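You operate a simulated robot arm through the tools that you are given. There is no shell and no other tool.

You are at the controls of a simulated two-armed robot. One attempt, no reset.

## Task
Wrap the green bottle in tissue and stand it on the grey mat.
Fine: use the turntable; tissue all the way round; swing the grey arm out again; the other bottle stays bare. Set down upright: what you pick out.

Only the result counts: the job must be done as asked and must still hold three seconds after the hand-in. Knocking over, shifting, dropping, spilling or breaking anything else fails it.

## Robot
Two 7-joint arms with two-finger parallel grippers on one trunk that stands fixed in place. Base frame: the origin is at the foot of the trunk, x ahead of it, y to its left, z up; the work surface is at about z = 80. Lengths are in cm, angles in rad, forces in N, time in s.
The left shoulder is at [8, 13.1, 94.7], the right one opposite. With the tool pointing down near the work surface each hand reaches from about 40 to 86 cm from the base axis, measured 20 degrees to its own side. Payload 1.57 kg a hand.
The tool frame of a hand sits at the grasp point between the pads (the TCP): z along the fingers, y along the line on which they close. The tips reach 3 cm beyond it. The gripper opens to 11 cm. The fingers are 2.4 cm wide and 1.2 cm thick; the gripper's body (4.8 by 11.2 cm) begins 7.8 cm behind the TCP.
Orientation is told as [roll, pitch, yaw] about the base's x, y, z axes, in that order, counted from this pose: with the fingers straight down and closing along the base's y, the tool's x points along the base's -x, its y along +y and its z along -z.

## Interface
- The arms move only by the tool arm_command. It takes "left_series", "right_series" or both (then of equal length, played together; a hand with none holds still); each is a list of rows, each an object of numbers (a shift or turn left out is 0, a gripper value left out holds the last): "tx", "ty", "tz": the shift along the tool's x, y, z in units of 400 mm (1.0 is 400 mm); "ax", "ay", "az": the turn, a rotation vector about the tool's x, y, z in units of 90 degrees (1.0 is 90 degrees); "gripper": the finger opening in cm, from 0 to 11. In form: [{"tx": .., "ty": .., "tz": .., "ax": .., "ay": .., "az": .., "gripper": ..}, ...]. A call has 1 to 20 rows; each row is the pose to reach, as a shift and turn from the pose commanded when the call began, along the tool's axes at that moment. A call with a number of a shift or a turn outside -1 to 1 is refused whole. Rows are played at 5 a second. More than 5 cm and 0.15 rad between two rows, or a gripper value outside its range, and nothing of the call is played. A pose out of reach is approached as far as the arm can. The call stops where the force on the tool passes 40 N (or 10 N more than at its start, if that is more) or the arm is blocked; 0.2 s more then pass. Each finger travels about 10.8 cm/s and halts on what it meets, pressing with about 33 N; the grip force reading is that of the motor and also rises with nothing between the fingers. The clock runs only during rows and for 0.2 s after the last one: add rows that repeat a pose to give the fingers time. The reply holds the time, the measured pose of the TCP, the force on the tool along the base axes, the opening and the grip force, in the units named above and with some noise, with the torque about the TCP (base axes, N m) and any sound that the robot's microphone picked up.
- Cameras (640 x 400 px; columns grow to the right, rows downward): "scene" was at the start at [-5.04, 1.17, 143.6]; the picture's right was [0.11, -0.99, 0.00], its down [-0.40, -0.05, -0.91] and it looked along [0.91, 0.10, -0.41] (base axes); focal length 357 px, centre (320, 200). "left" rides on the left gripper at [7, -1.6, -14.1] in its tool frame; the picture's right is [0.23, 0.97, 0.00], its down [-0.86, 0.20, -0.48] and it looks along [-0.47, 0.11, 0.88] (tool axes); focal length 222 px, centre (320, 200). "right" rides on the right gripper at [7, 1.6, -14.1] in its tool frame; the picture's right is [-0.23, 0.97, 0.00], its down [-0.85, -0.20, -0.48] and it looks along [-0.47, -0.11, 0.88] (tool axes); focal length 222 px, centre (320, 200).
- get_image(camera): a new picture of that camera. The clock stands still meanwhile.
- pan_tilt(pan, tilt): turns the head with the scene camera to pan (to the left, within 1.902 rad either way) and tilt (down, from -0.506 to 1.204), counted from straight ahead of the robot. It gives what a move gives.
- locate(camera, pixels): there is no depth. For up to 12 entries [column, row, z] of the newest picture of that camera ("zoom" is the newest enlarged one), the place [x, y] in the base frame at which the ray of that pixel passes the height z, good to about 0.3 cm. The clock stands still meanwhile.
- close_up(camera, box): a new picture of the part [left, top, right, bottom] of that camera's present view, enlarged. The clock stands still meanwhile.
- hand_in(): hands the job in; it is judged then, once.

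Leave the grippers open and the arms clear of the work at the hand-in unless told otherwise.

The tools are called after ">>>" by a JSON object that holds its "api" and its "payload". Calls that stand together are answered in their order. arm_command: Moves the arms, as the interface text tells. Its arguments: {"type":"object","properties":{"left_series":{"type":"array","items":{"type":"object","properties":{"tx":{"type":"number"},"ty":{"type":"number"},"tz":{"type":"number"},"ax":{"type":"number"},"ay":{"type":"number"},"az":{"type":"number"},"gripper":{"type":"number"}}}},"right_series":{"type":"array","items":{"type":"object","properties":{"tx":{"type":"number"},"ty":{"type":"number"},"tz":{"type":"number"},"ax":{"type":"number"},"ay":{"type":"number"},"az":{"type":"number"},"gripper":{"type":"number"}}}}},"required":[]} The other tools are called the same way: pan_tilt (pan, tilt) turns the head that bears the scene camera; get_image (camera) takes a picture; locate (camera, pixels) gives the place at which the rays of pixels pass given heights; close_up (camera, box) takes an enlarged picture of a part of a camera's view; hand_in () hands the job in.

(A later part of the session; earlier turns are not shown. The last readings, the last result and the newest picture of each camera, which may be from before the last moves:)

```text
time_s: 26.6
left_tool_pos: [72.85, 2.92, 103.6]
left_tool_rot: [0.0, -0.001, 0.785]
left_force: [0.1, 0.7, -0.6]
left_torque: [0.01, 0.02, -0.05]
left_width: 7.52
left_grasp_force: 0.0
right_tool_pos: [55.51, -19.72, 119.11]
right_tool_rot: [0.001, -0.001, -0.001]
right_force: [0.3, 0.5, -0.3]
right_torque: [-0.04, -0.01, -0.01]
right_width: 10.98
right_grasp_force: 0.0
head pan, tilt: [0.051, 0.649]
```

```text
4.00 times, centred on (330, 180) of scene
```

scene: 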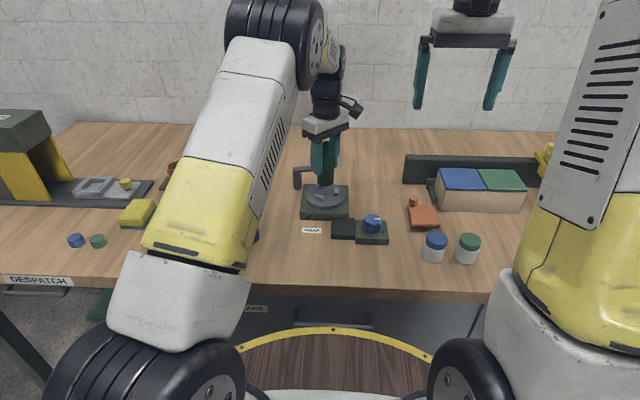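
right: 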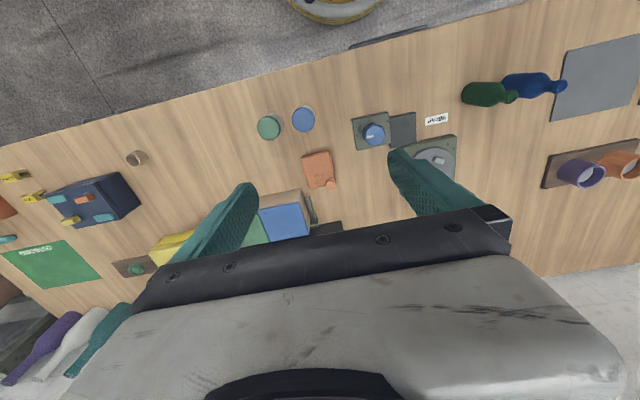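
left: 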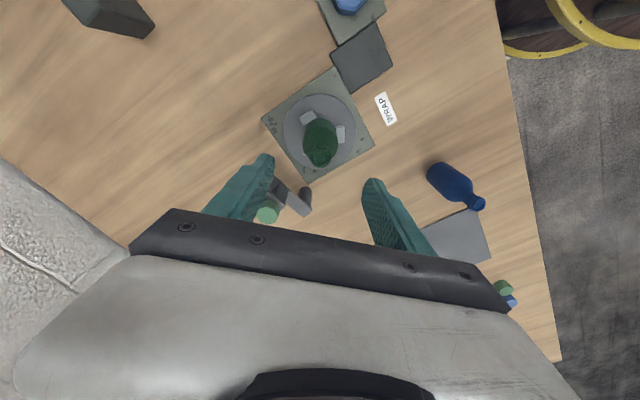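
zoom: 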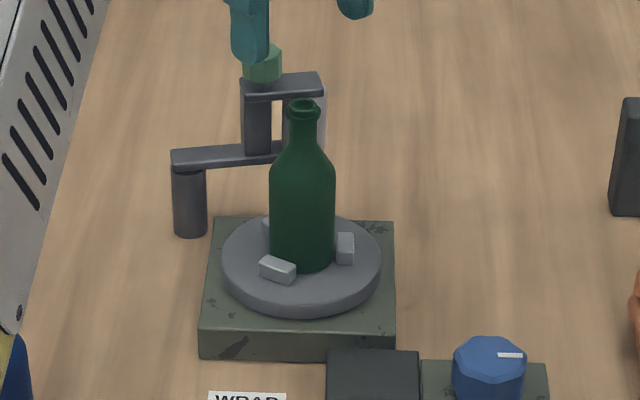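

The bottle stands upright and alone. The green knob shows at (265,214) in the hand camera; I'll locate it from both cameras.

>>> {"api": "close_up", "payload": {"camera": "left", "box": [240, 160, 340, 225]}}

>>> {"api": "locate", "payload": {"camera": "left", "pixels": [[265, 215, 94], [265, 215, 95], [265, 215, 96], [265, 215, 97]]}}

>>> {"api": "locate", "payload": {"camera": "scene", "pixels": [[315.5, 143.5, 94], [315.5, 143.5, 95], [315.5, 143.5, 96], [315.5, 143.5, 97]]}}

```text
6.15 times, centred on (290, 192) of left
```

zoom: 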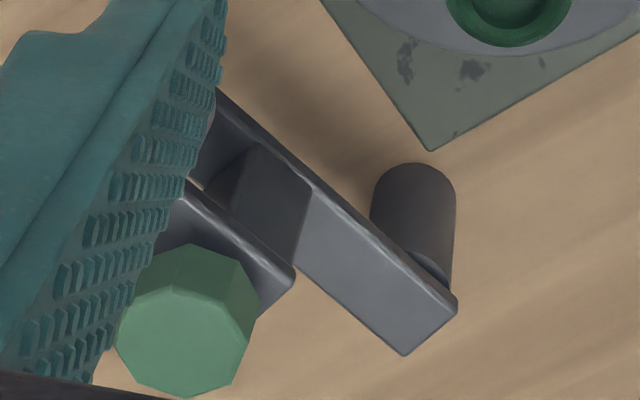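

```text
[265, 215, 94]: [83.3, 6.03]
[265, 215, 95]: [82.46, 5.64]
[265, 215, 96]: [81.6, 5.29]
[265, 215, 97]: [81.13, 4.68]
```

```text
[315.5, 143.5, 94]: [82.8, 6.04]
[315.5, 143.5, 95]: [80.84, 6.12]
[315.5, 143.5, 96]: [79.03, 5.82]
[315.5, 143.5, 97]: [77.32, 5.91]
```

The knob is about 2.6 cm wide, near (81.9, 5.9) with its top near z≈95. I'll move above it at the present height, turning the hand so the fingers close along x, with the opening at 5.5 cm.

>>> {"api": "arm_command", "payload": {"left_series": [{"az": -0.084, "tx": -0.04, "ty": -0.017, "gripper": 5.5}, {"az": -0.167, "tx": -0.08, "ty": -0.034}, {"az": -0.25, "tx": -0.12, "ty": -0.051}, {"az": -0.334, "tx": -0.16, "ty": -0.068}, {"az": -0.417, "tx": -0.19, "ty": -0.09}, {"az": -0.5, "tx": -0.213, "ty": -0.107}, {"az": -0.5, "tx": -0.213, "ty": -0.107}]}}

>>> {"api": "get_image", "payload": {"camera": "left"}}

>>> {"api": "close_up", "payload": {"camera": "scene", "box": [270, 100, 390, 230]}}

```text
time_s: 28.1
left_tool_pos: [79.49, 5.76, 103.22]
left_tool_rot: [-0.002, -0.001, 1.572]
left_force: [-0.1, 0.3, -0.9]
left_torque: [-0.01, 0.01, -0.03]
left_width: 5.5
left_grasp_force: 0.1
left hand out of reach, approached as far as the arm can: row 5, 6, 7
right_tool_pos: [55.58, -19.63, 119.18]
right_tool_rot: [-0.002, 0.0, -0.002]
right_force: [-0.1, 0.0, 0.0]
right_torque: [-0.02, -0.01, -0.04]
right_width: 11.01
right_grasp_force: 0.2
head pan, tilt: [0.051, 0.649]
```

```text
taken
```

left: 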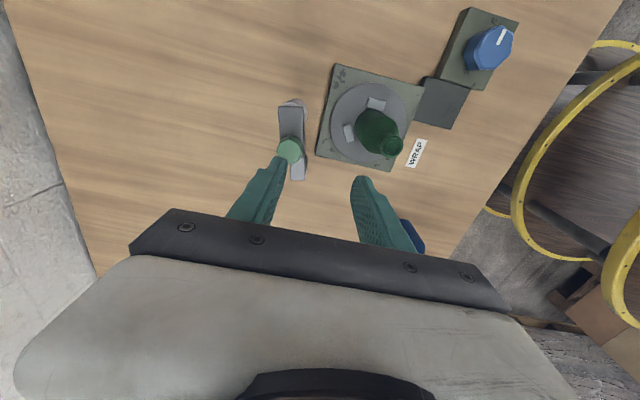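

```text
3.08 times, centred on (330, 165) of scene
```

zoom: 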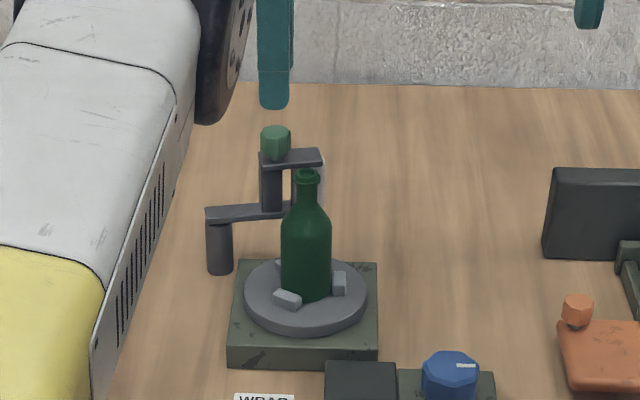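

Reach ends at x≈79.5 at this height; lower down it should extend. I'll open to 7.5 cm and come down 2 cm to see how far it reaches. The far finger must pass beyond the knob at x≈83.2.

>>> {"api": "arm_command", "payload": {"left_series": [{"gripper": 8.5, "tz": 0.025}, {"tz": 0.05}, {"tz": 0.05}]}}

>>> {"api": "get_image", "payload": {"camera": "left"}}

```text
time_s: 28.9
left_tool_pos: [79.42, 5.77, 101.19]
left_tool_rot: [0.001, 0.0, 1.571]
left_force: [0.0, 0.4, 0.6]
left_torque: [0.03, 0.03, 0.04]
left_width: 8.5
left_grasp_force: 0.1
right_tool_pos: [55.44, -19.59, 119.11]
right_tool_rot: [0.001, -0.001, 0.0]
right_force: [0.2, 0.1, 1.0]
right_torque: [-0.01, -0.02, 0.0]
right_width: 10.99
right_grasp_force: 0.1
head pan, tilt: [0.051, 0.649]
```

```text
taken
```

left: 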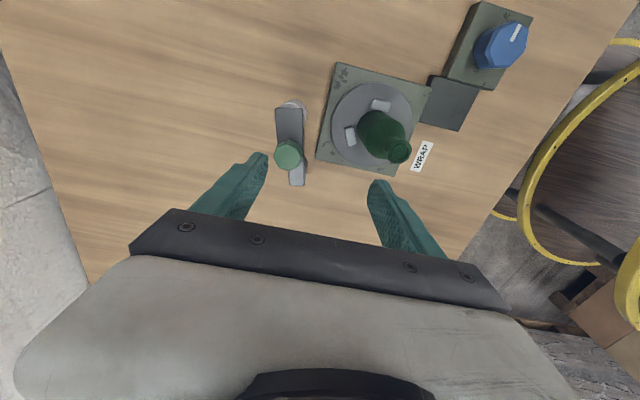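

The commanded pose is now the reached one. I'll go down to z≈99.5 while asking for 2 cm more in x, with the tips still above the knob.

>>> {"api": "arm_command", "payload": {"left_series": [{"tz": 0.02, "ty": -0.02}, {"tz": 0.042, "ty": -0.05}, {"tz": 0.042, "ty": -0.05}]}}

>>> {"api": "close_up", "payload": {"camera": "left", "box": [220, 90, 420, 215]}}

```text
time_s: 29.8
left_tool_pos: [80.39, 5.91, 99.98]
left_tool_rot: [0.001, -0.001, 1.571]
left_force: [0.1, 0.5, 0.2]
left_torque: [0.0, -0.02, 0.02]
left_width: 8.49
left_grasp_force: 0.0
left hand out of reach, approached as far as the arm can: row 2, 3
right_tool_pos: [55.52, -19.66, 119.11]
right_tool_rot: [-0.001, 0.0, -0.001]
right_force: [0.0, 0.6, -0.2]
right_torque: [0.01, -0.02, -0.01]
right_width: 11.01
right_grasp_force: 0.0
head pan, tilt: [0.051, 0.649]
```

```text
3.20 times, centred on (320, 152) of left
```

zoom: 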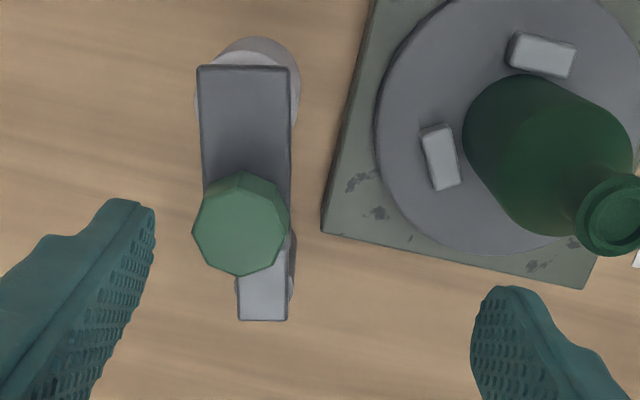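

The knob lies between the fingers. I'll locate the knob, roll and post from this near-overhead view.

>>> {"api": "locate", "payload": {"camera": "zoom", "pixels": [[240, 225, 95], [240, 225, 94], [192, 230, 94.5], [290, 225, 94.5], [240, 275, 94.5], [240, 172, 94.5], [265, 300, 86.5], [250, 85, 91], [245, 75, 93], [262, 320, 87]]}}

```text
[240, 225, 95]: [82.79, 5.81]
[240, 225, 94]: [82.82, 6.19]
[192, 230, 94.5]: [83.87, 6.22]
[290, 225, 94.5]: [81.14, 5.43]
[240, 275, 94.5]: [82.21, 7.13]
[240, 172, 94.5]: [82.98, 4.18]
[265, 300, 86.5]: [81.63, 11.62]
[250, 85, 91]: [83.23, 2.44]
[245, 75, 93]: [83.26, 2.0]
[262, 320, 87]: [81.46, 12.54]
```

The knob spans x≈81.1–83.9, y≈5.8. With the 8.5 cm opening the far finger stands at x≈84.6, just outside it. I'll go down to z≈96.6 with a final look before closing.

>>> {"api": "arm_command", "payload": {"left_series": [{"tz": 0.03}, {"tz": 0.06}, {"tz": 0.085}, {"tz": 0.085}]}}

>>> {"api": "get_image", "payload": {"camera": "left"}}

>>> {"api": "close_up", "payload": {"camera": "scene", "box": [270, 110, 390, 210]}}

```text
time_s: 30.8
left_tool_pos: [80.33, 5.89, 96.37]
left_tool_rot: [0.0, 0.001, 1.569]
left_force: [-0.2, 0.0, -0.1]
left_torque: [0.01, 0.01, -0.01]
left_width: 8.5
left_grasp_force: 0.1
right_tool_pos: [55.49, -19.66, 119.16]
right_tool_rot: [-0.001, 0.001, -0.001]
right_force: [-0.5, 0.5, -0.5]
right_torque: [0.02, 0.03, -0.02]
right_width: 11.01
right_grasp_force: 0.1
head pan, tilt: [0.051, 0.649]
```

```text
taken
```

left: 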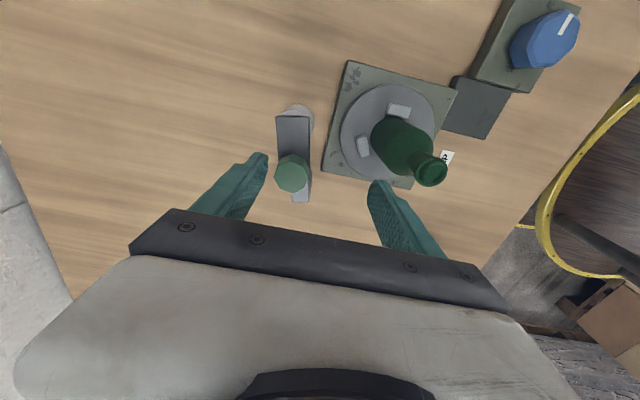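

```text
4.00 times, centred on (330, 160) of scene
```

zoom: 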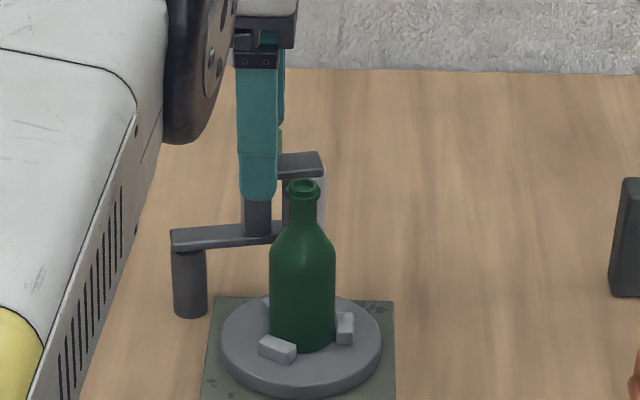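

Fingers straddle the knob with tips just above the plate. I'll close slowly on it; the far finger will draw the arm a little inward as it centres.

>>> {"api": "arm_command", "payload": {"left_series": [{"gripper": 7.5}, {"gripper": 6.5}, {"gripper": 5.5}, {"gripper": 4.5}, {"gripper": 3.5}, {"gripper": 2.5}, {"gripper": 2.0}, {"gripper": 2.0}]}}

>>> {"api": "get_image", "payload": {"camera": "left"}}

>>> {"api": "close_up", "payload": {"camera": "scene", "box": [270, 110, 390, 210]}}

```text
time_s: 32.5
left_tool_pos: [80.41, 5.86, 96.43]
left_tool_rot: [0.001, 0.0, 1.57]
left_force: [-1.5, -0.4, -0.1]
left_torque: [0.12, 0.07, 0.04]
left_width: 2.7
left_grasp_force: 37.4
right_tool_pos: [55.51, -19.53, 119.11]
right_tool_rot: [0.0, 0.001, 0.0]
right_force: [0.2, -0.8, 0.2]
right_torque: [-0.02, -0.02, -0.03]
right_width: 11.01
right_grasp_force: 0.0
head pan, tilt: [0.051, 0.649]
```

```text
taken
```

left: 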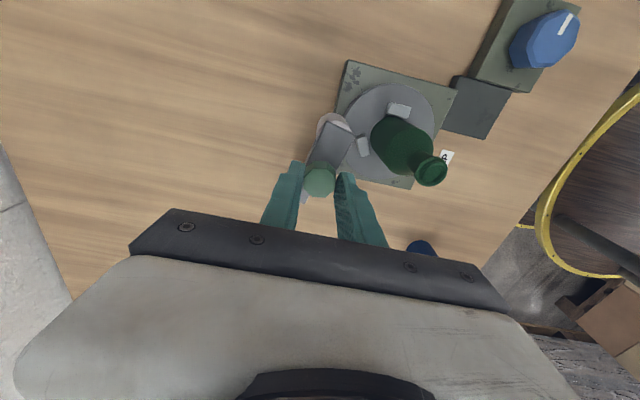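

```text
4.00 times, centred on (330, 160) of scene
```

zoom: 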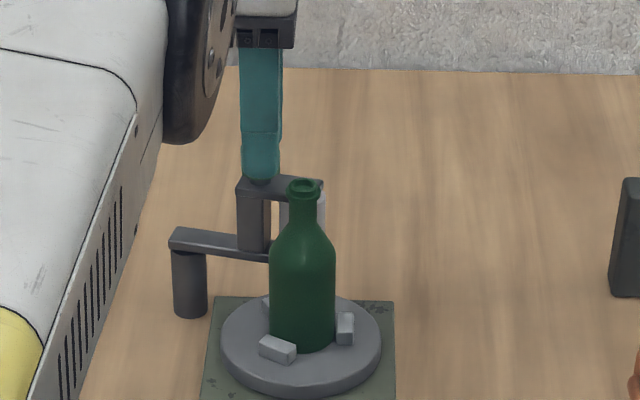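

I hold the knob (2.7 cm, 37 N) and the arm has swung part way. I'll locate the arm's parts now to refine the pivot.

>>> {"api": "close_up", "payload": {"camera": "left", "box": [260, 90, 400, 210]}}

```text
3.33 times, centred on (330, 150) of left
```

zoom: 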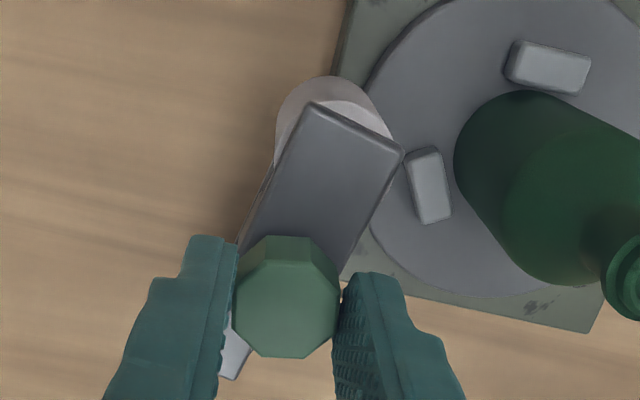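

>>> {"api": "locate", "payload": {"camera": "zoom", "pixels": [[287, 305, 95], [310, 102, 93], [401, 152, 93], [355, 128, 93], [335, 110, 92], [232, 378, 87], [522, 150, 90]]}}

```text
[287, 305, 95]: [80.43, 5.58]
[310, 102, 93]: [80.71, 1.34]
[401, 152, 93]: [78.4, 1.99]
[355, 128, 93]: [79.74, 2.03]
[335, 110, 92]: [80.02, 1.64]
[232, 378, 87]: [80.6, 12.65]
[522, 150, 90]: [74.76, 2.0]
```

The arm now points 11.7° inward of −y, the pivot is near (81.6, 11.65), and the knob's radius is 5.9 cm. I'll carry the knob along that arc, turning with it, to 28°, and check forces.

>>> {"api": "arm_command", "payload": {"left_series": [{"tx": -0.0028, "ty": 0.0105, "az": 0.046}, {"tx": -0.0058, "ty": 0.0205, "az": 0.092}, {"tx": -0.0099, "ty": 0.03, "az": 0.137}, {"tx": -0.0142, "ty": 0.0394, "az": 0.181}, {"tx": -0.0142, "ty": 0.0394, "az": 0.181}]}}

>>> {"api": "close_up", "payload": {"camera": "left", "box": [260, 90, 440, 210]}}

```text
time_s: 33.8
left_tool_pos: [78.87, 6.61, 96.41]
left_tool_rot: [-0.003, -0.001, 1.286]
left_force: [5.0, -2.2, 8.8]
left_torque: [-0.14, -0.09, -0.34]
left_width: 2.69
left_grasp_force: 37.7
right_tool_pos: [55.43, -19.63, 119.19]
right_tool_rot: [-0.001, 0.0, -0.002]
right_force: [0.1, 0.8, -0.8]
right_torque: [0.02, -0.03, 0.06]
right_width: 11.01
right_grasp_force: 0.1
head pan, tilt: [0.051, 0.649]
```

```text
3.33 times, centred on (350, 150) of left
```

zoom: 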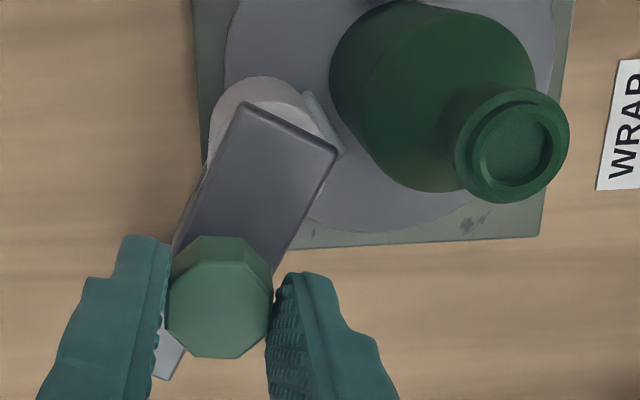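

The roll is nearing the bottle, with forces still small (5 N). I'll continue the arc to 34°, then read again.

>>> {"api": "arm_command", "payload": {"left_series": [{"tx": -0.002, "ty": 0.0075, "az": 0.0333}, {"tx": -0.0039, "ty": 0.0149, "az": 0.0667}, {"tx": -0.0039, "ty": 0.0149, "az": 0.0667}]}}

>>> {"api": "close_up", "payload": {"camera": "left", "box": [260, 90, 440, 210]}}

>>> {"api": "close_up", "payload": {"camera": "scene", "box": [270, 120, 390, 230]}}

```text
time_s: 34.5
left_tool_pos: [78.2, 6.78, 96.34]
left_tool_rot: [-0.004, -0.001, 1.18]
left_force: [11.4, -3.7, 11.9]
left_torque: [-0.11, -0.37, -0.01]
left_width: 2.69
left_grasp_force: 37.9
right_tool_pos: [55.52, -19.68, 119.11]
right_tool_rot: [0.0, 0.0, -0.001]
right_force: [0.9, -0.1, 0.0]
right_torque: [-0.03, -0.01, 0.02]
right_width: 11.0
right_grasp_force: 0.1
head pan, tilt: [0.051, 0.649]
```

```text
3.33 times, centred on (350, 150) of left
```

zoom: 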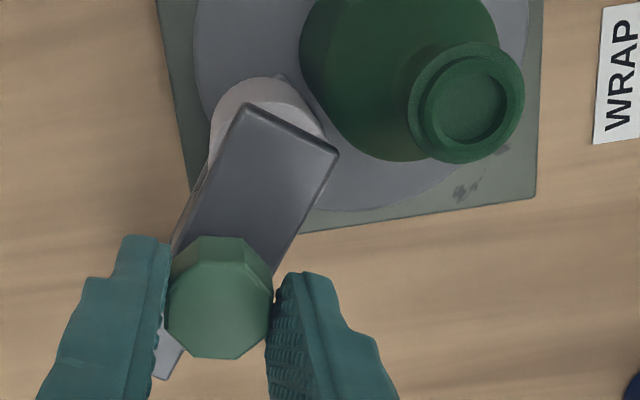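

```text
3.64 times, centred on (330, 175) of scene
```

zoom: 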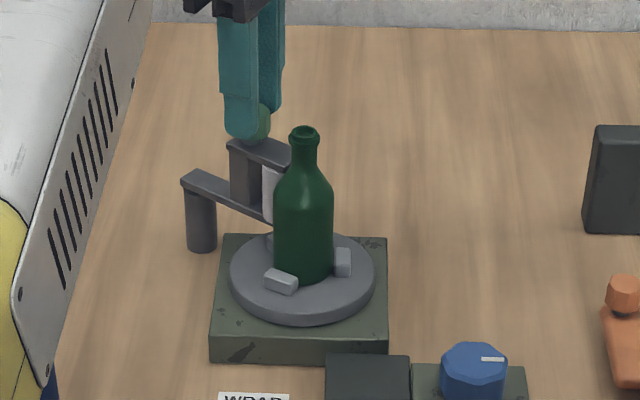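

Resistance rose from 5.5 to 11.6 N, so the roll may just be touching the bottle. I'll go 2° further and compare.

>>> {"api": "arm_command", "payload": {"left_series": [{"tx": -0.0005, "ty": 0.0025, "az": 0.011}, {"tx": -0.001, "ty": 0.005, "az": 0.022}, {"tx": -0.001, "ty": 0.005, "az": 0.022}]}}

>>> {"api": "close_up", "payload": {"camera": "left", "box": [290, 90, 390, 160]}}

>>> {"api": "close_up", "payload": {"camera": "scene", "box": [300, 150, 360, 210]}}

```text
time_s: 35.4
left_tool_pos: [78.25, 6.84, 96.37]
left_tool_rot: [-0.006, -0.001, 1.145]
left_force: [28.2, -9.0, 13.7]
left_torque: [-0.5, -0.58, 0.03]
left_width: 2.74
left_grasp_force: 37.5
right_tool_pos: [55.78, -19.72, 119.09]
right_tool_rot: [-0.001, 0.0, -0.002]
right_force: [-0.9, -0.9, 0.7]
right_torque: [-0.01, 0.01, 0.02]
right_width: 11.03
right_grasp_force: 0.1
head pan, tilt: [0.051, 0.649]
```

```text
5.71 times, centred on (340, 125) of left
```

zoom: 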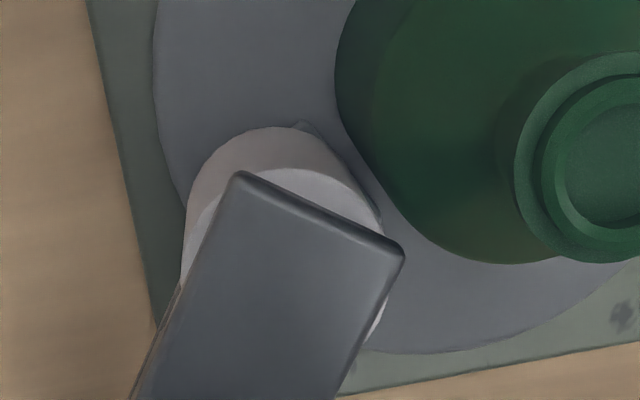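

```text
6.67 times, centred on (330, 180) of scene
```

zoom: 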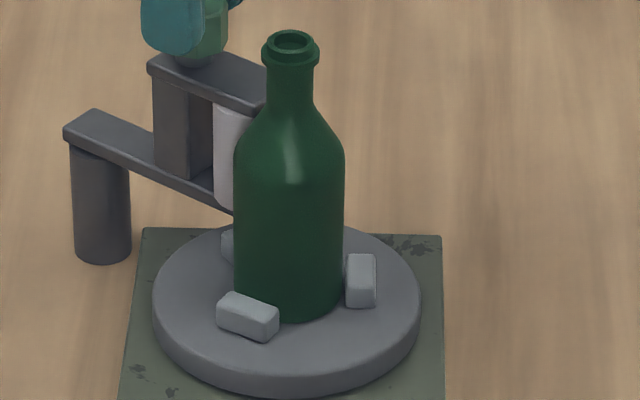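

At 28 N the arm no longer moves, so the roll presses on the bottle at about 34–35°. I'll ease off by 1° to keep light pressure, and together bring the right hand over the dial at about (61.4, −8.9, 101).

>>> {"api": "arm_command", "payload": {"left_series": [{"tx": 0.0005, "ty": -0.0025, "az": -0.008}, {"tx": 0.0005, "ty": -0.0025, "az": -0.008}, {"tx": 0.0005, "ty": -0.0025, "az": -0.008}, {"tx": 0.0005, "ty": -0.0025, "az": -0.008}, {"tx": 0.0005, "ty": -0.0025, "az": -0.008}, {"tx": 0.0005, "ty": -0.0025, "az": -0.008}, {"tx": 0.0005, "ty": -0.0025, "az": -0.008}], "right_series": [{"tx": -0.03, "ty": 0.054, "tz": 0.09, "gripper": 7.5}, {"tx": -0.06, "ty": 0.108, "tz": 0.18}, {"tx": -0.09, "ty": 0.162, "tz": 0.27}, {"tx": -0.12, "ty": 0.216, "tz": 0.36}, {"tx": -0.146, "ty": 0.26, "tz": 0.44}, {"tx": -0.146, "ty": 0.269, "tz": 0.46}, {"tx": -0.146, "ty": 0.269, "tz": 0.46}]}}

>>> {"api": "get_image", "payload": {"camera": "right"}}

>>> {"api": "get_image", "payload": {"camera": "scene"}}

```text
time_s: 37.0
left_tool_pos: [78.2, 6.89, 96.41]
left_tool_rot: [-0.006, -0.002, 1.158]
left_force: [21.7, -10.9, 21.2]
left_torque: [-0.32, -0.6, -0.12]
left_width: 2.68
left_grasp_force: 37.9
right_tool_pos: [61.44, -8.76, 100.73]
right_tool_rot: [0.0, 0.001, 0.0]
right_force: [1.5, 0.0, -0.1]
right_torque: [-0.01, 0.0, 0.0]
right_width: 7.52
right_grasp_force: 0.0
head pan, tilt: [0.051, 0.649]
```

```text
taken
```

right: 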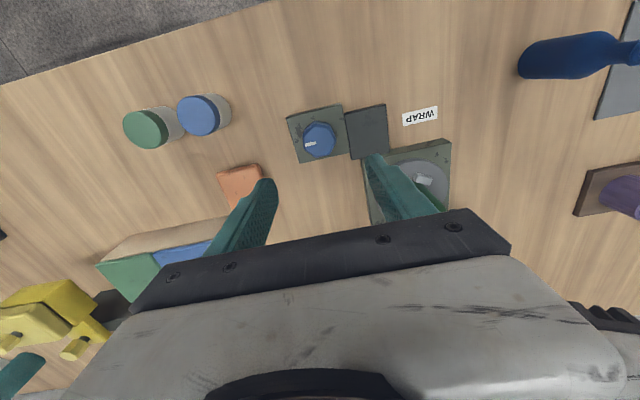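

```text
taken
```

scene: 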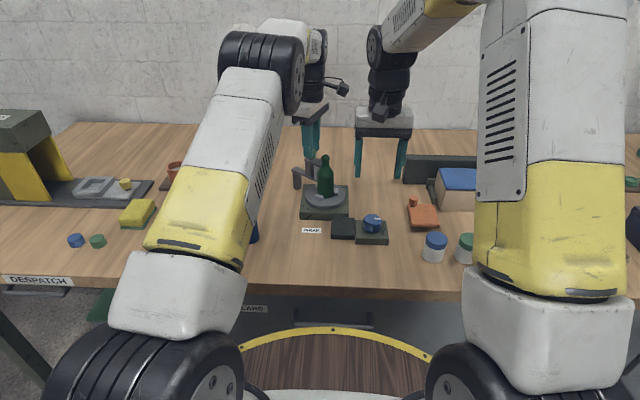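

The left hand shows 21 N upward and 22 N sideways, more than needed. I'll ease it up 1 mm and back 1 mm, and take a closer look at the dial meanwhile.

>>> {"api": "arm_command", "payload": {"left_series": [{"ty": -0.0025, "tz": -0.002}, {"ty": -0.0025, "tz": -0.003}, {"ty": -0.0025, "tz": -0.003}]}}

>>> {"api": "close_up", "payload": {"camera": "right", "box": [270, 90, 400, 170]}}

```text
time_s: 37.8
left_tool_pos: [78.27, 6.88, 96.35]
left_tool_rot: [-0.004, -0.002, 1.16]
left_force: [17.4, -9.1, 15.0]
left_torque: [0.24, -0.82, -0.14]
left_width: 2.7
left_grasp_force: 37.3
right_tool_pos: [61.44, -8.98, 100.65]
right_tool_rot: [0.0, 0.001, -0.001]
right_force: [0.4, -0.1, 0.7]
right_torque: [0.01, 0.02, 0.02]
right_width: 7.51
right_grasp_force: 0.1
head pan, tilt: [0.051, 0.649]
```

```text
4.92 times, centred on (335, 130) of right
```

zoom: 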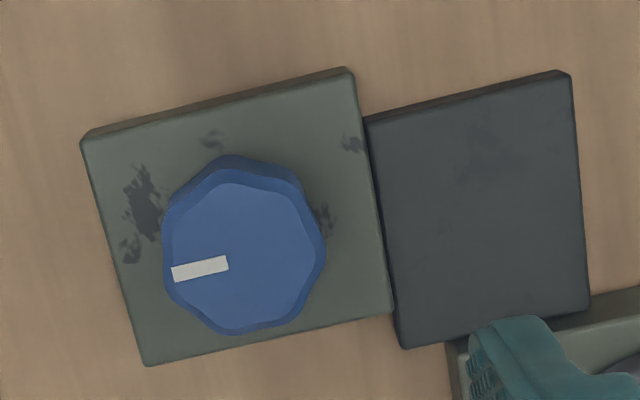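

>>> {"api": "locate", "payload": {"camera": "zoom", "pixels": [[243, 256, 84], [243, 256, 85], [163, 256, 84.5], [324, 256, 84.5], [81, 142, 82], [350, 70, 82], [392, 312, 82], [146, 365, 82], [172, 274, 84.5], [228, 263, 84.5]]}}

>>> {"api": "locate", "payload": {"camera": "scene", "pixels": [[372.5, 219, 84], [372.5, 219, 85], [371.5, 234, 81], [371.5, 234, 82]]}}

```text
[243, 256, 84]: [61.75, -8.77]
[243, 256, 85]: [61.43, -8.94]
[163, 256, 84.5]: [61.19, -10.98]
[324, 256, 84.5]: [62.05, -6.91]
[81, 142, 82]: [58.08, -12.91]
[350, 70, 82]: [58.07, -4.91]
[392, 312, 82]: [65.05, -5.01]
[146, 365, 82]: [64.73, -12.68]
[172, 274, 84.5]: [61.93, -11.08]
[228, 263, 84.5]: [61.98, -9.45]
```

```text
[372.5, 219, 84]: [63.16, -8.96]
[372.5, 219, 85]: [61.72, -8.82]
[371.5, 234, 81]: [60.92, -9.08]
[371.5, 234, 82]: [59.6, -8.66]
```

The dial's centre is about (61.6, −8.9), 4.2 cm wide, top near 85, on a box with top near 82. I'll turn the right hand 90° anticlockwise above it, so there is range for a long clockwise stroke, then descend to z≈86.

>>> {"api": "arm_command", "payload": {"right_series": [{"az": -0.09}, {"az": -0.18}, {"az": -0.27}, {"az": -0.36}, {"az": -0.45}, {"az": -0.54}, {"az": -0.63}, {"az": -0.72}, {"az": -0.81}, {"az": -0.9}, {"az": -1.0}, {"az": -1.0, "tx": -0.004, "tz": 0.1}, {"az": -1.0, "tx": -0.004, "tz": 0.2}, {"az": -1.0, "tx": -0.004, "tz": 0.3}, {"az": -1.0, "tx": -0.004, "tz": 0.365}, {"az": -1.0, "tx": -0.004, "tz": 0.365}]}}

>>> {"api": "get_image", "payload": {"camera": "right"}}

>>> {"api": "close_up", "payload": {"camera": "scene", "box": [270, 130, 430, 250]}}

```text
refused: row 11 steps farther than a row can; nothing moved
```

```text
taken
```

right: 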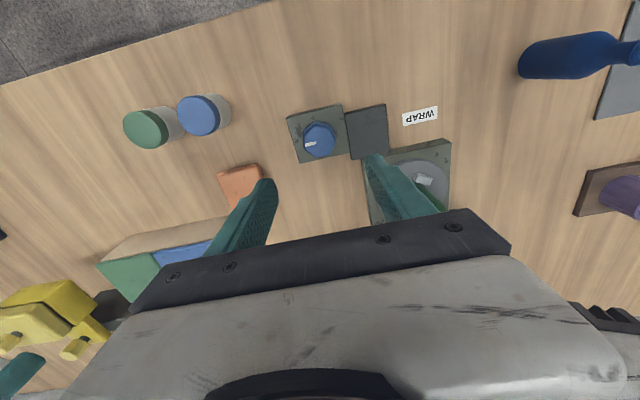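

```text
3.33 times, centred on (350, 190) of scene
```

zoom: 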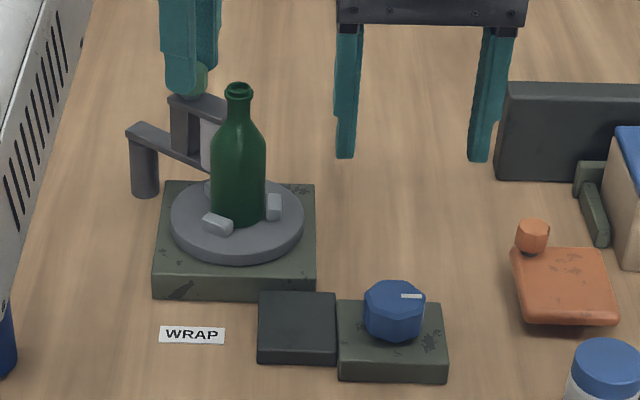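

The call was refused because one turn step was too big, and nothing moved. I'll repeat it with 12 equal turn steps.

>>> {"api": "arm_command", "payload": {"right_series": [{"az": -0.0834}, {"az": -0.1667}, {"az": -0.25}, {"az": -0.3334}, {"az": -0.4167}, {"az": -0.5}, {"az": -0.5834}, {"az": -0.6667}, {"az": -0.75}, {"az": -0.8334}, {"az": -0.9167}, {"az": -1.0}, {"az": -1.0, "tx": -0.004, "tz": 0.1}, {"az": -1.0, "tx": -0.004, "tz": 0.2}, {"az": -1.0, "tx": -0.004, "tz": 0.3}, {"az": -1.0, "tx": -0.004, "tz": 0.365}, {"az": -1.0, "tx": -0.004, "tz": 0.365}]}}

>>> {"api": "get_image", "payload": {"camera": "right"}}

>>> {"api": "close_up", "payload": {"camera": "scene", "box": [270, 130, 430, 250]}}

```text
time_s: 41.4
left_tool_pos: [78.33, 6.83, 96.44]
left_tool_rot: [-0.001, 0.0, 1.159]
left_force: [19.3, -5.6, 9.5]
left_torque: [-0.11, -0.56, -0.13]
left_width: 2.72
left_grasp_force: 37.7
right_tool_pos: [61.85, -8.89, 86.31]
right_tool_rot: [0.002, -0.001, 1.57]
right_force: [0.5, 0.3, 0.1]
right_torque: [0.03, -0.02, 0.03]
right_width: 7.51
right_grasp_force: 0.2
head pan, tilt: [0.051, 0.649]
```

```text
taken
```

right: 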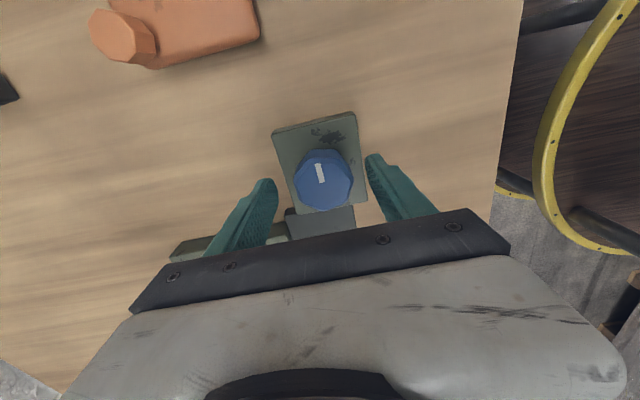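

```text
3.33 times, centred on (350, 190) of scene
```

zoom: 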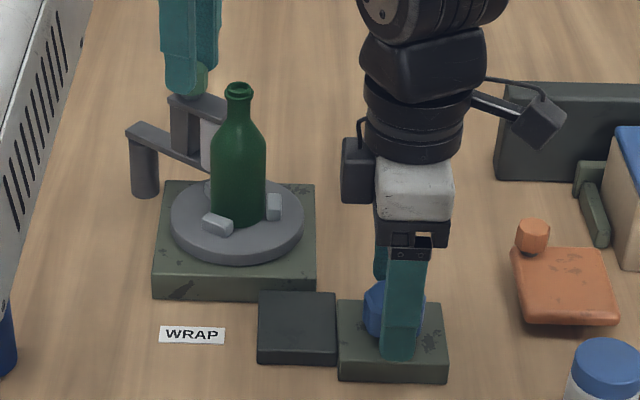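

The dial is between the right fingers. I'll lower 0.7 cm more and close on the dial.

>>> {"api": "arm_command", "payload": {"right_series": [{"tz": 0.01}, {"tz": 0.0175}, {"tz": 0.0175, "gripper": 6.5}, {"tz": 0.0175, "gripper": 5.5}, {"tz": 0.0175, "gripper": 4.8}, {"tz": 0.0175, "gripper": 4.2}, {"tz": 0.0175, "gripper": 3.6}, {"tz": 0.0175, "gripper": 3.6}]}}

>>> {"api": "get_image", "payload": {"camera": "right"}}

```text
time_s: 43.1
left_tool_pos: [78.29, 6.8, 96.41]
left_tool_rot: [-0.003, 0.0, 1.159]
left_force: [21.7, -5.3, 6.8]
left_torque: [-0.38, -0.53, -0.12]
left_width: 2.68
left_grasp_force: 37.9
right_tool_pos: [61.66, -8.93, 85.45]
right_tool_rot: [0.001, -0.001, 1.57]
right_force: [-10.5, 0.5, 0.2]
right_torque: [-0.21, 0.06, -0.03]
right_width: 4.58
right_grasp_force: 5.9
head pan, tilt: [0.051, 0.649]
```

```text
taken
```

right: 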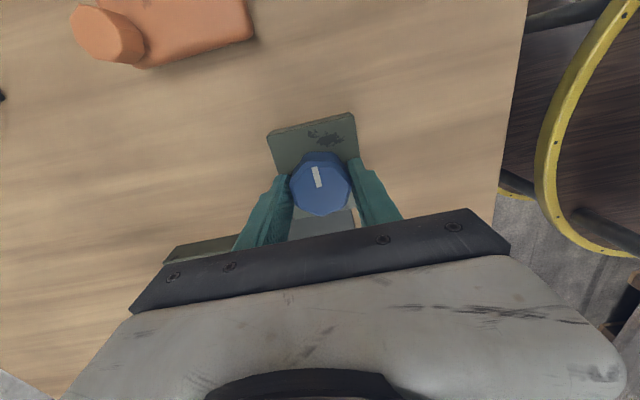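

The dial is touched at 4.58 cm width, with −10 N sideways, so its centre is slightly nearer in x. I'll shift 0.2 cm in −x and let the grip build.

>>> {"api": "arm_command", "payload": {"right_series": [{"ty": 0.003}, {"ty": 0.005}, {"ty": 0.005, "gripper": 3.5}, {"ty": 0.005}, {"ty": 0.005}]}}

>>> {"api": "close_up", "payload": {"camera": "right", "box": [250, 110, 400, 220]}}

```text
time_s: 44.4
left_tool_pos: [78.32, 6.89, 96.43]
left_tool_rot: [-0.002, 0.001, 1.161]
left_force: [15.3, -6.4, 8.3]
left_torque: [0.43, -0.79, -0.13]
left_width: 2.67
left_grasp_force: 37.7
right_tool_pos: [61.53, -8.95, 85.51]
right_tool_rot: [0.001, 0.0, 1.572]
right_force: [3.9, 2.0, -8.8]
right_torque: [0.06, -0.33, -0.03]
right_width: 4.35
right_grasp_force: 45.5
head pan, tilt: [0.051, 0.649]
```

```text
3.64 times, centred on (325, 165) of right
```

zoom: 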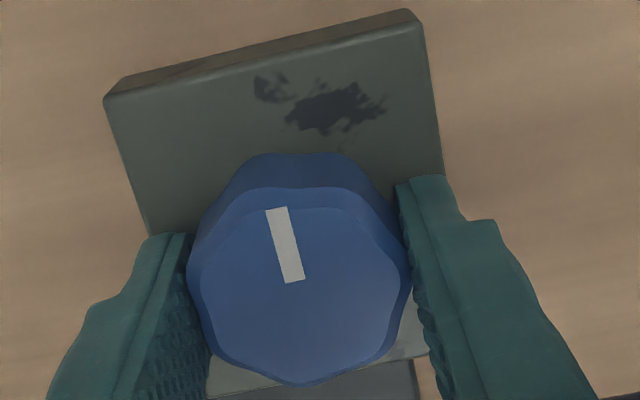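

The dial is gripped firmly (4.35 cm, 45 N). I'll turn it 45° clockwise and see whether the disc turns.

>>> {"api": "arm_command", "payload": {"right_series": [{"az": 0.05}, {"az": 0.11}, {"az": 0.18}, {"az": 0.26}, {"az": 0.34}, {"az": 0.42}, {"az": 0.5}, {"az": 0.5}]}}

>>> {"api": "close_up", "payload": {"camera": "right", "box": [250, 110, 400, 220]}}

>>> {"api": "close_up", "payload": {"camera": "scene", "box": [280, 130, 370, 215]}}

```text
time_s: 46.1
left_tool_pos: [78.14, 6.73, 96.38]
left_tool_rot: [0.001, 0.0, 1.16]
left_force: [17.8, -3.5, 10.7]
left_torque: [-0.58, -0.26, -0.09]
left_width: 2.68
left_grasp_force: 37.8
right_tool_pos: [61.36, -9.01, 85.45]
right_tool_rot: [0.0, 0.002, 0.782]
right_force: [9.4, -6.6, -2.4]
right_torque: [0.04, -0.19, 0.06]
right_width: 4.42
right_grasp_force: 5.4
head pan, tilt: [0.051, 0.649]
```

```text
3.64 times, centred on (325, 165) of right
```

zoom: 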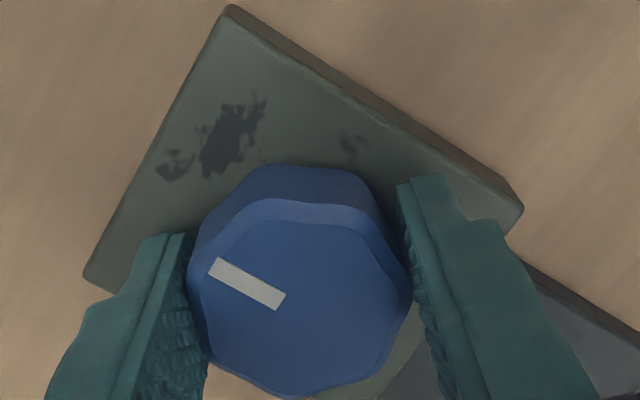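

```text
4.71 times, centred on (325, 172) of scene
```

zoom: 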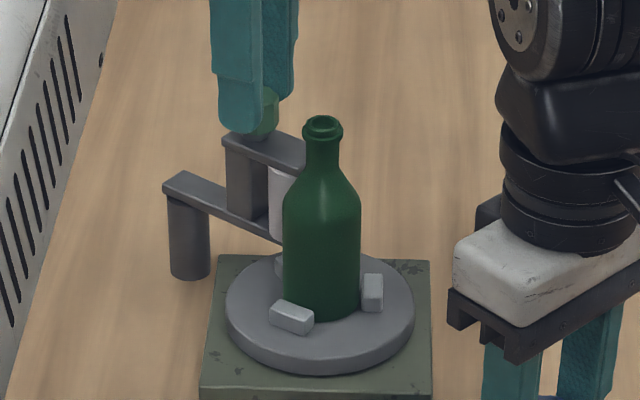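

The hand turned 45° but the dial and its pointer stayed put, so it slipped. I'll let the grip settle and try 13° the other way, reading the torque.

>>> {"api": "arm_command", "payload": {"right_series": [{"gripper": 3.0}, {"gripper": 3.0}, {"az": -0.05}, {"az": -0.1}, {"az": -0.15}]}}

>>> {"api": "close_up", "payload": {"camera": "right", "box": [250, 110, 400, 220]}}

>>> {"api": "close_up", "payload": {"camera": "scene", "box": [280, 130, 370, 215]}}

```text
time_s: 47.4
left_tool_pos: [78.33, 6.78, 96.34]
left_tool_rot: [-0.001, -0.003, 1.158]
left_force: [13.3, -1.3, 14.5]
left_torque: [-0.05, -0.43, -0.11]
left_width: 2.7
left_grasp_force: 37.9
right_tool_pos: [61.43, -9.11, 85.43]
right_tool_rot: [-0.002, -0.001, 1.018]
right_force: [20.5, -18.3, -8.7]
right_torque: [-0.71, 0.11, -0.04]
right_width: 4.27
right_grasp_force: 44.5
head pan, tilt: [0.051, 0.649]
```

```text
3.64 times, centred on (325, 165) of right
```

zoom: 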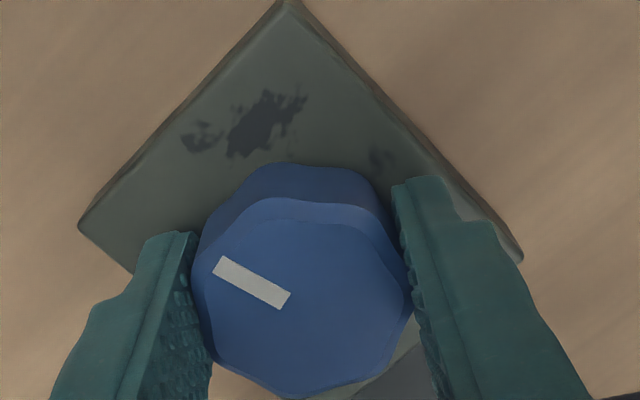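

```text
4.71 times, centred on (325, 172) of scene
```

zoom: 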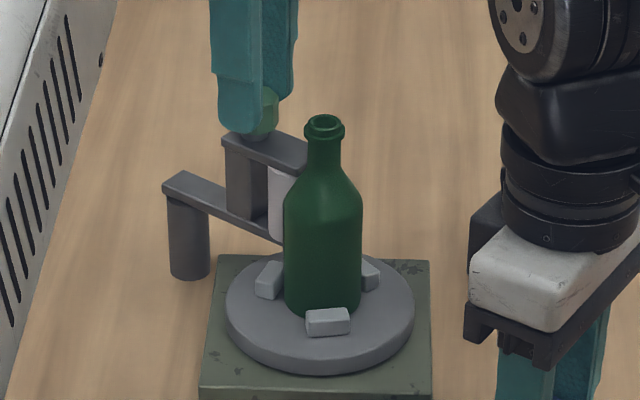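

Anticlockwise works: the dial turned with the hand and the disc's front block moved from (291,318) to (328,322). The disc turns faster than the dial. I'll continue 45° anticlockwise, shifting 0.15 cm to reduce the side load.

>>> {"api": "arm_command", "payload": {"right_series": [{"az": -0.06, "ty": -0.002}, {"az": -0.12, "ty": -0.004}, {"az": -0.18, "ty": -0.004}, {"az": -0.24, "ty": -0.004}, {"az": -0.3, "ty": -0.004}, {"az": -0.36, "ty": -0.004}, {"az": -0.42, "ty": -0.004}, {"az": -0.5, "ty": -0.004}, {"az": -0.5, "ty": -0.004}]}}

>>> {"api": "close_up", "payload": {"camera": "right", "box": [250, 110, 400, 220]}}

>>> {"api": "close_up", "payload": {"camera": "scene", "box": [280, 130, 370, 215]}}

>>> {"api": "get_image", "payload": {"camera": "left"}}

```text
time_s: 49.4
left_tool_pos: [78.14, 6.98, 96.35]
left_tool_rot: [-0.001, -0.002, 1.159]
left_force: [16.6, 0.1, 10.8]
left_torque: [0.5, -0.78, -0.06]
left_width: 2.68
left_grasp_force: 37.5
right_tool_pos: [61.63, -9.15, 85.5]
right_tool_rot: [0.001, 0.0, 1.808]
right_force: [9.0, -20.7, -7.0]
right_torque: [-0.36, -0.62, 0.02]
right_width: 4.24
right_grasp_force: 45.5
head pan, tilt: [0.051, 0.649]
```

```text
3.64 times, centred on (325, 165) of right
```

zoom: 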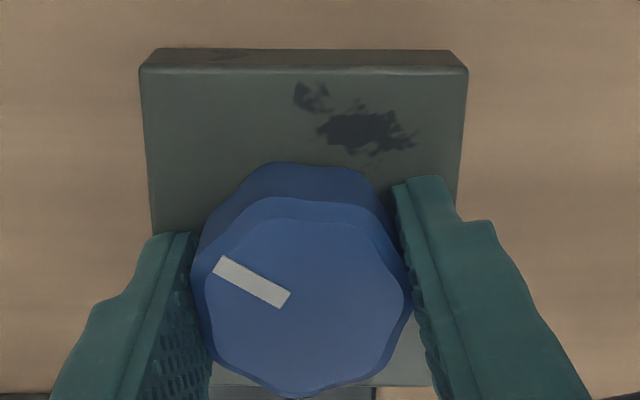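

```text
4.71 times, centred on (325, 172) of scene
```

zoom: 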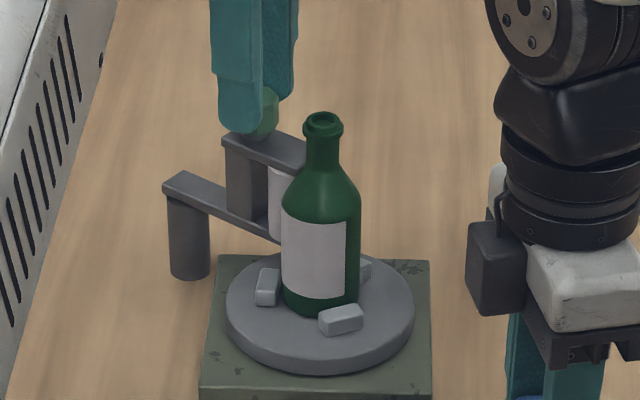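

```text
taken
```

left: 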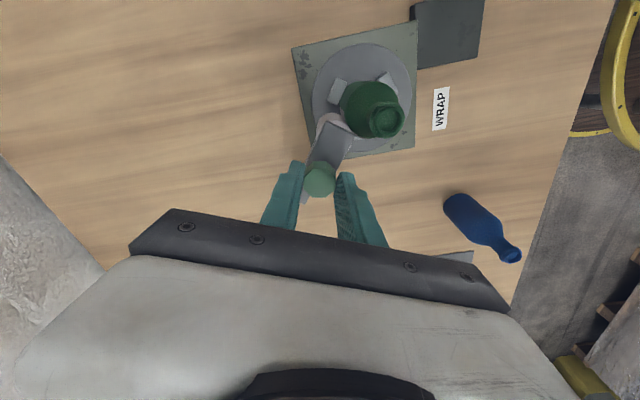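

Tissue now shows on the bottle's front. The disc turns about three times the dial, with about 175° done for 58° of dial. I'll turn another 45° anticlockwise, shifting 0.15 cm with the side force.

>>> {"api": "arm_command", "payload": {"right_series": [{"az": -0.05, "tx": 0.002}, {"az": -0.1, "tx": 0.004}, {"az": -0.16, "tx": 0.004}, {"az": -0.22, "tx": 0.004}, {"az": -0.28, "tx": 0.004}, {"az": -0.34, "tx": 0.004}, {"az": -0.4, "tx": 0.004}, {"az": -0.45, "tx": 0.004}, {"az": -0.5, "tx": 0.004}, {"az": -0.5, "tx": 0.004}]}}

>>> {"api": "close_up", "payload": {"camera": "right", "box": [250, 110, 400, 220]}}

>>> {"api": "close_up", "payload": {"camera": "scene", "box": [280, 130, 370, 215]}}

>>> {"api": "close_up", "payload": {"camera": "left", "box": [290, 40, 430, 160]}}

```text
time_s: 51.5
left_tool_pos: [78.21, 6.89, 96.38]
left_tool_rot: [0.001, -0.001, 1.16]
left_force: [14.8, -4.3, 12.4]
left_torque: [0.51, -0.84, -0.09]
left_width: 2.69
left_grasp_force: 37.8
right_tool_pos: [61.57, -9.06, 85.28]
right_tool_rot: [-0.003, 0.0, 2.594]
right_force: [12.7, 2.7, -16.9]
right_torque: [0.07, 0.05, 0.0]
right_width: 4.24
right_grasp_force: 45.4
head pan, tilt: [0.051, 0.649]
```

```text
3.64 times, centred on (325, 165) of right
```

zoom: 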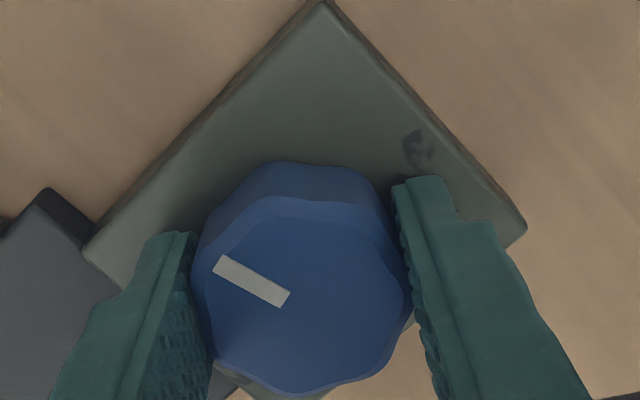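

```text
4.71 times, centred on (325, 172) of scene
```

zoom: 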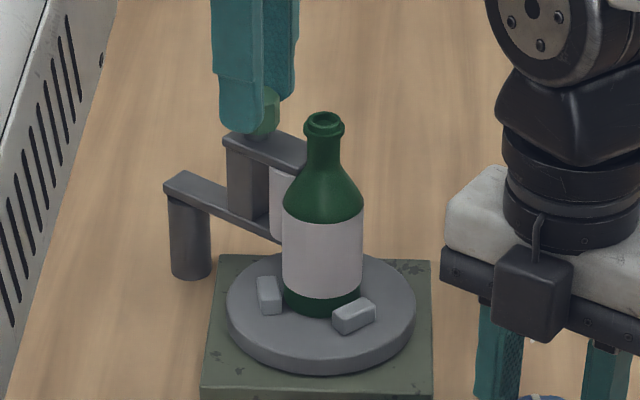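

```text
3.33 times, centred on (360, 100) of left
```

zoom: 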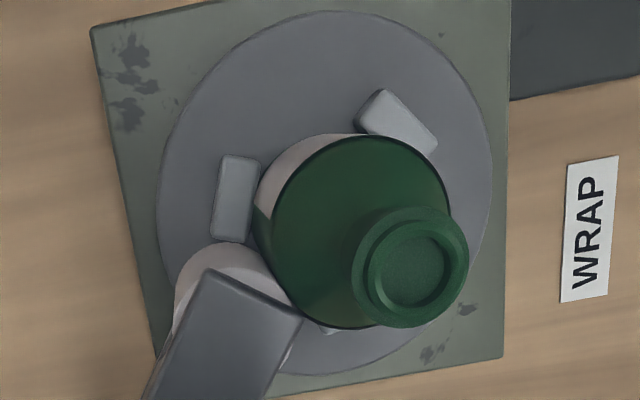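

Tissue covers nearly all round; only a small green gap remains beside the roll at (262,215) in the left view. Dial so far: 103°, about 310° of disc. I'll turn another 13° and see whether the wrist still allows it.

>>> {"api": "arm_command", "payload": {"right_series": [{"az": -0.05}, {"az": -0.1}, {"az": -0.15}, {"az": -0.15}]}}

>>> {"api": "close_up", "payload": {"camera": "left", "box": [290, 40, 430, 160]}}

```text
time_s: 52.5
left_tool_pos: [78.3, 6.87, 96.33]
left_tool_rot: [0.0, 0.0, 1.159]
left_force: [15.7, -7.1, 12.5]
left_torque: [-0.39, -0.31, -0.13]
left_width: 2.7
left_grasp_force: 37.3
right_tool_pos: [61.53, -9.12, 85.52]
right_tool_rot: [-0.001, 0.0, 2.828]
right_force: [10.8, 9.5, -10.7]
right_torque: [0.29, 0.3, 0.06]
right_width: 4.24
right_grasp_force: 44.9
head pan, tilt: [0.051, 0.649]
```

```text
3.33 times, centred on (360, 100) of left
```

zoom: 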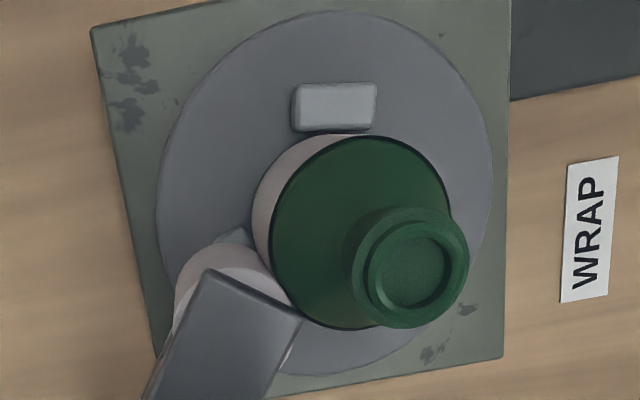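

The gap is nearly closed at about 350°. I'll turn another 13° to get an overlap.

>>> {"api": "arm_command", "payload": {"right_series": [{"az": -0.05}, {"az": -0.1}, {"az": -0.15}, {"az": -0.15}]}}

>>> {"api": "close_up", "payload": {"camera": "left", "box": [290, 40, 430, 160]}}

>>> {"api": "close_up", "payload": {"camera": "scene", "box": [280, 130, 370, 215]}}

```text
time_s: 53.5
left_tool_pos: [78.3, 6.79, 96.4]
left_tool_rot: [0.001, 0.0, 1.159]
left_force: [13.9, -10.0, 13.6]
left_torque: [-0.05, -0.51, -0.13]
left_width: 2.64
left_grasp_force: 38.2
right_tool_pos: [61.55, -8.97, 85.35]
right_tool_rot: [-0.002, 0.0, 3.063]
right_force: [13.8, 17.6, -18.0]
right_torque: [0.04, 0.37, -0.82]
right_width: 4.23
right_grasp_force: 44.9
head pan, tilt: [0.051, 0.649]
```

```text
3.33 times, centred on (360, 100) of left
```

zoom: 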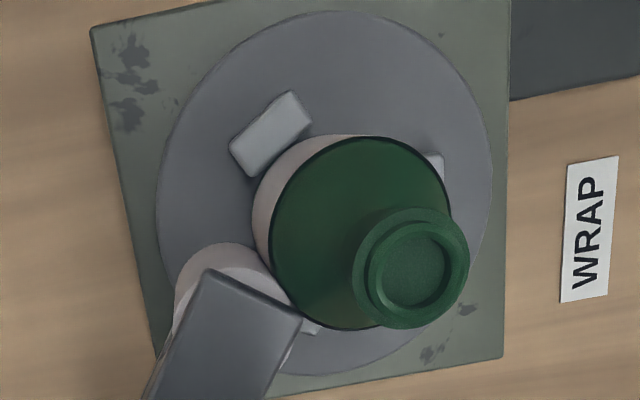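

```text
4.71 times, centred on (325, 172) of scene
```

zoom: 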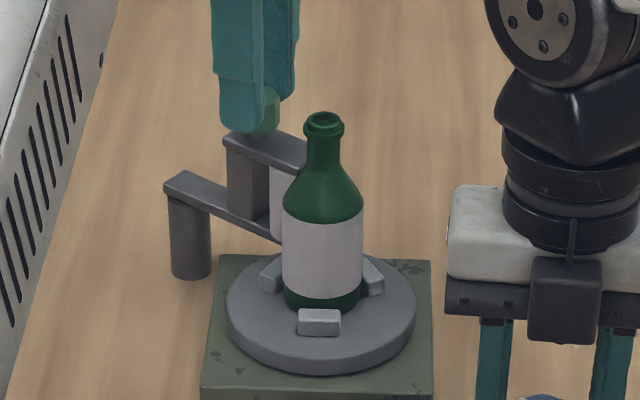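

The front block now sits at about 180°, which matches about 390° of turn, so there is an overlap. I'll open the right hand, raise it straight up and move it away to its own side.

>>> {"api": "arm_command", "payload": {"right_series": [{"gripper": 5}, {"gripper": 6.5}, {"gripper": 7.5}, {"gripper": 7.5}, {"tz": -0.08}, {"tz": -0.18}, {"tz": -0.28}, {"tz": -0.38}, {"tz": -0.48}, {"tz": -0.58}, {"tz": -0.65}, {"tz": -0.65}]}}

>>> {"api": "close_up", "payload": {"camera": "scene", "box": [270, 130, 430, 250]}}

```text
time_s: 56.1
left_tool_pos: [78.24, 6.7, 96.31]
left_tool_rot: [-0.002, 0.001, 1.16]
left_force: [18.8, -7.8, 4.0]
left_torque: [-0.18, -0.5, -0.09]
left_width: 2.68
left_grasp_force: 37.6
right_tool_pos: [61.61, -9.1, 111.55]
right_tool_rot: [-0.001, 0.001, 3.064]
right_force: [0.0, -0.7, 0.2]
right_torque: [0.0, 0.04, 0.04]
right_width: 7.49
right_grasp_force: 0.1
head pan, tilt: [0.051, 0.649]
```

```text
3.33 times, centred on (350, 190) of scene
```

zoom: 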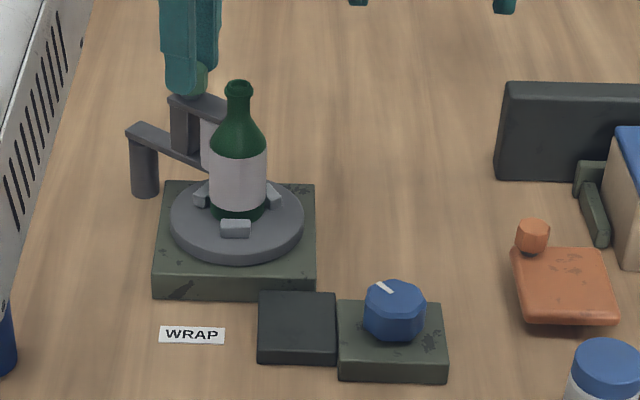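

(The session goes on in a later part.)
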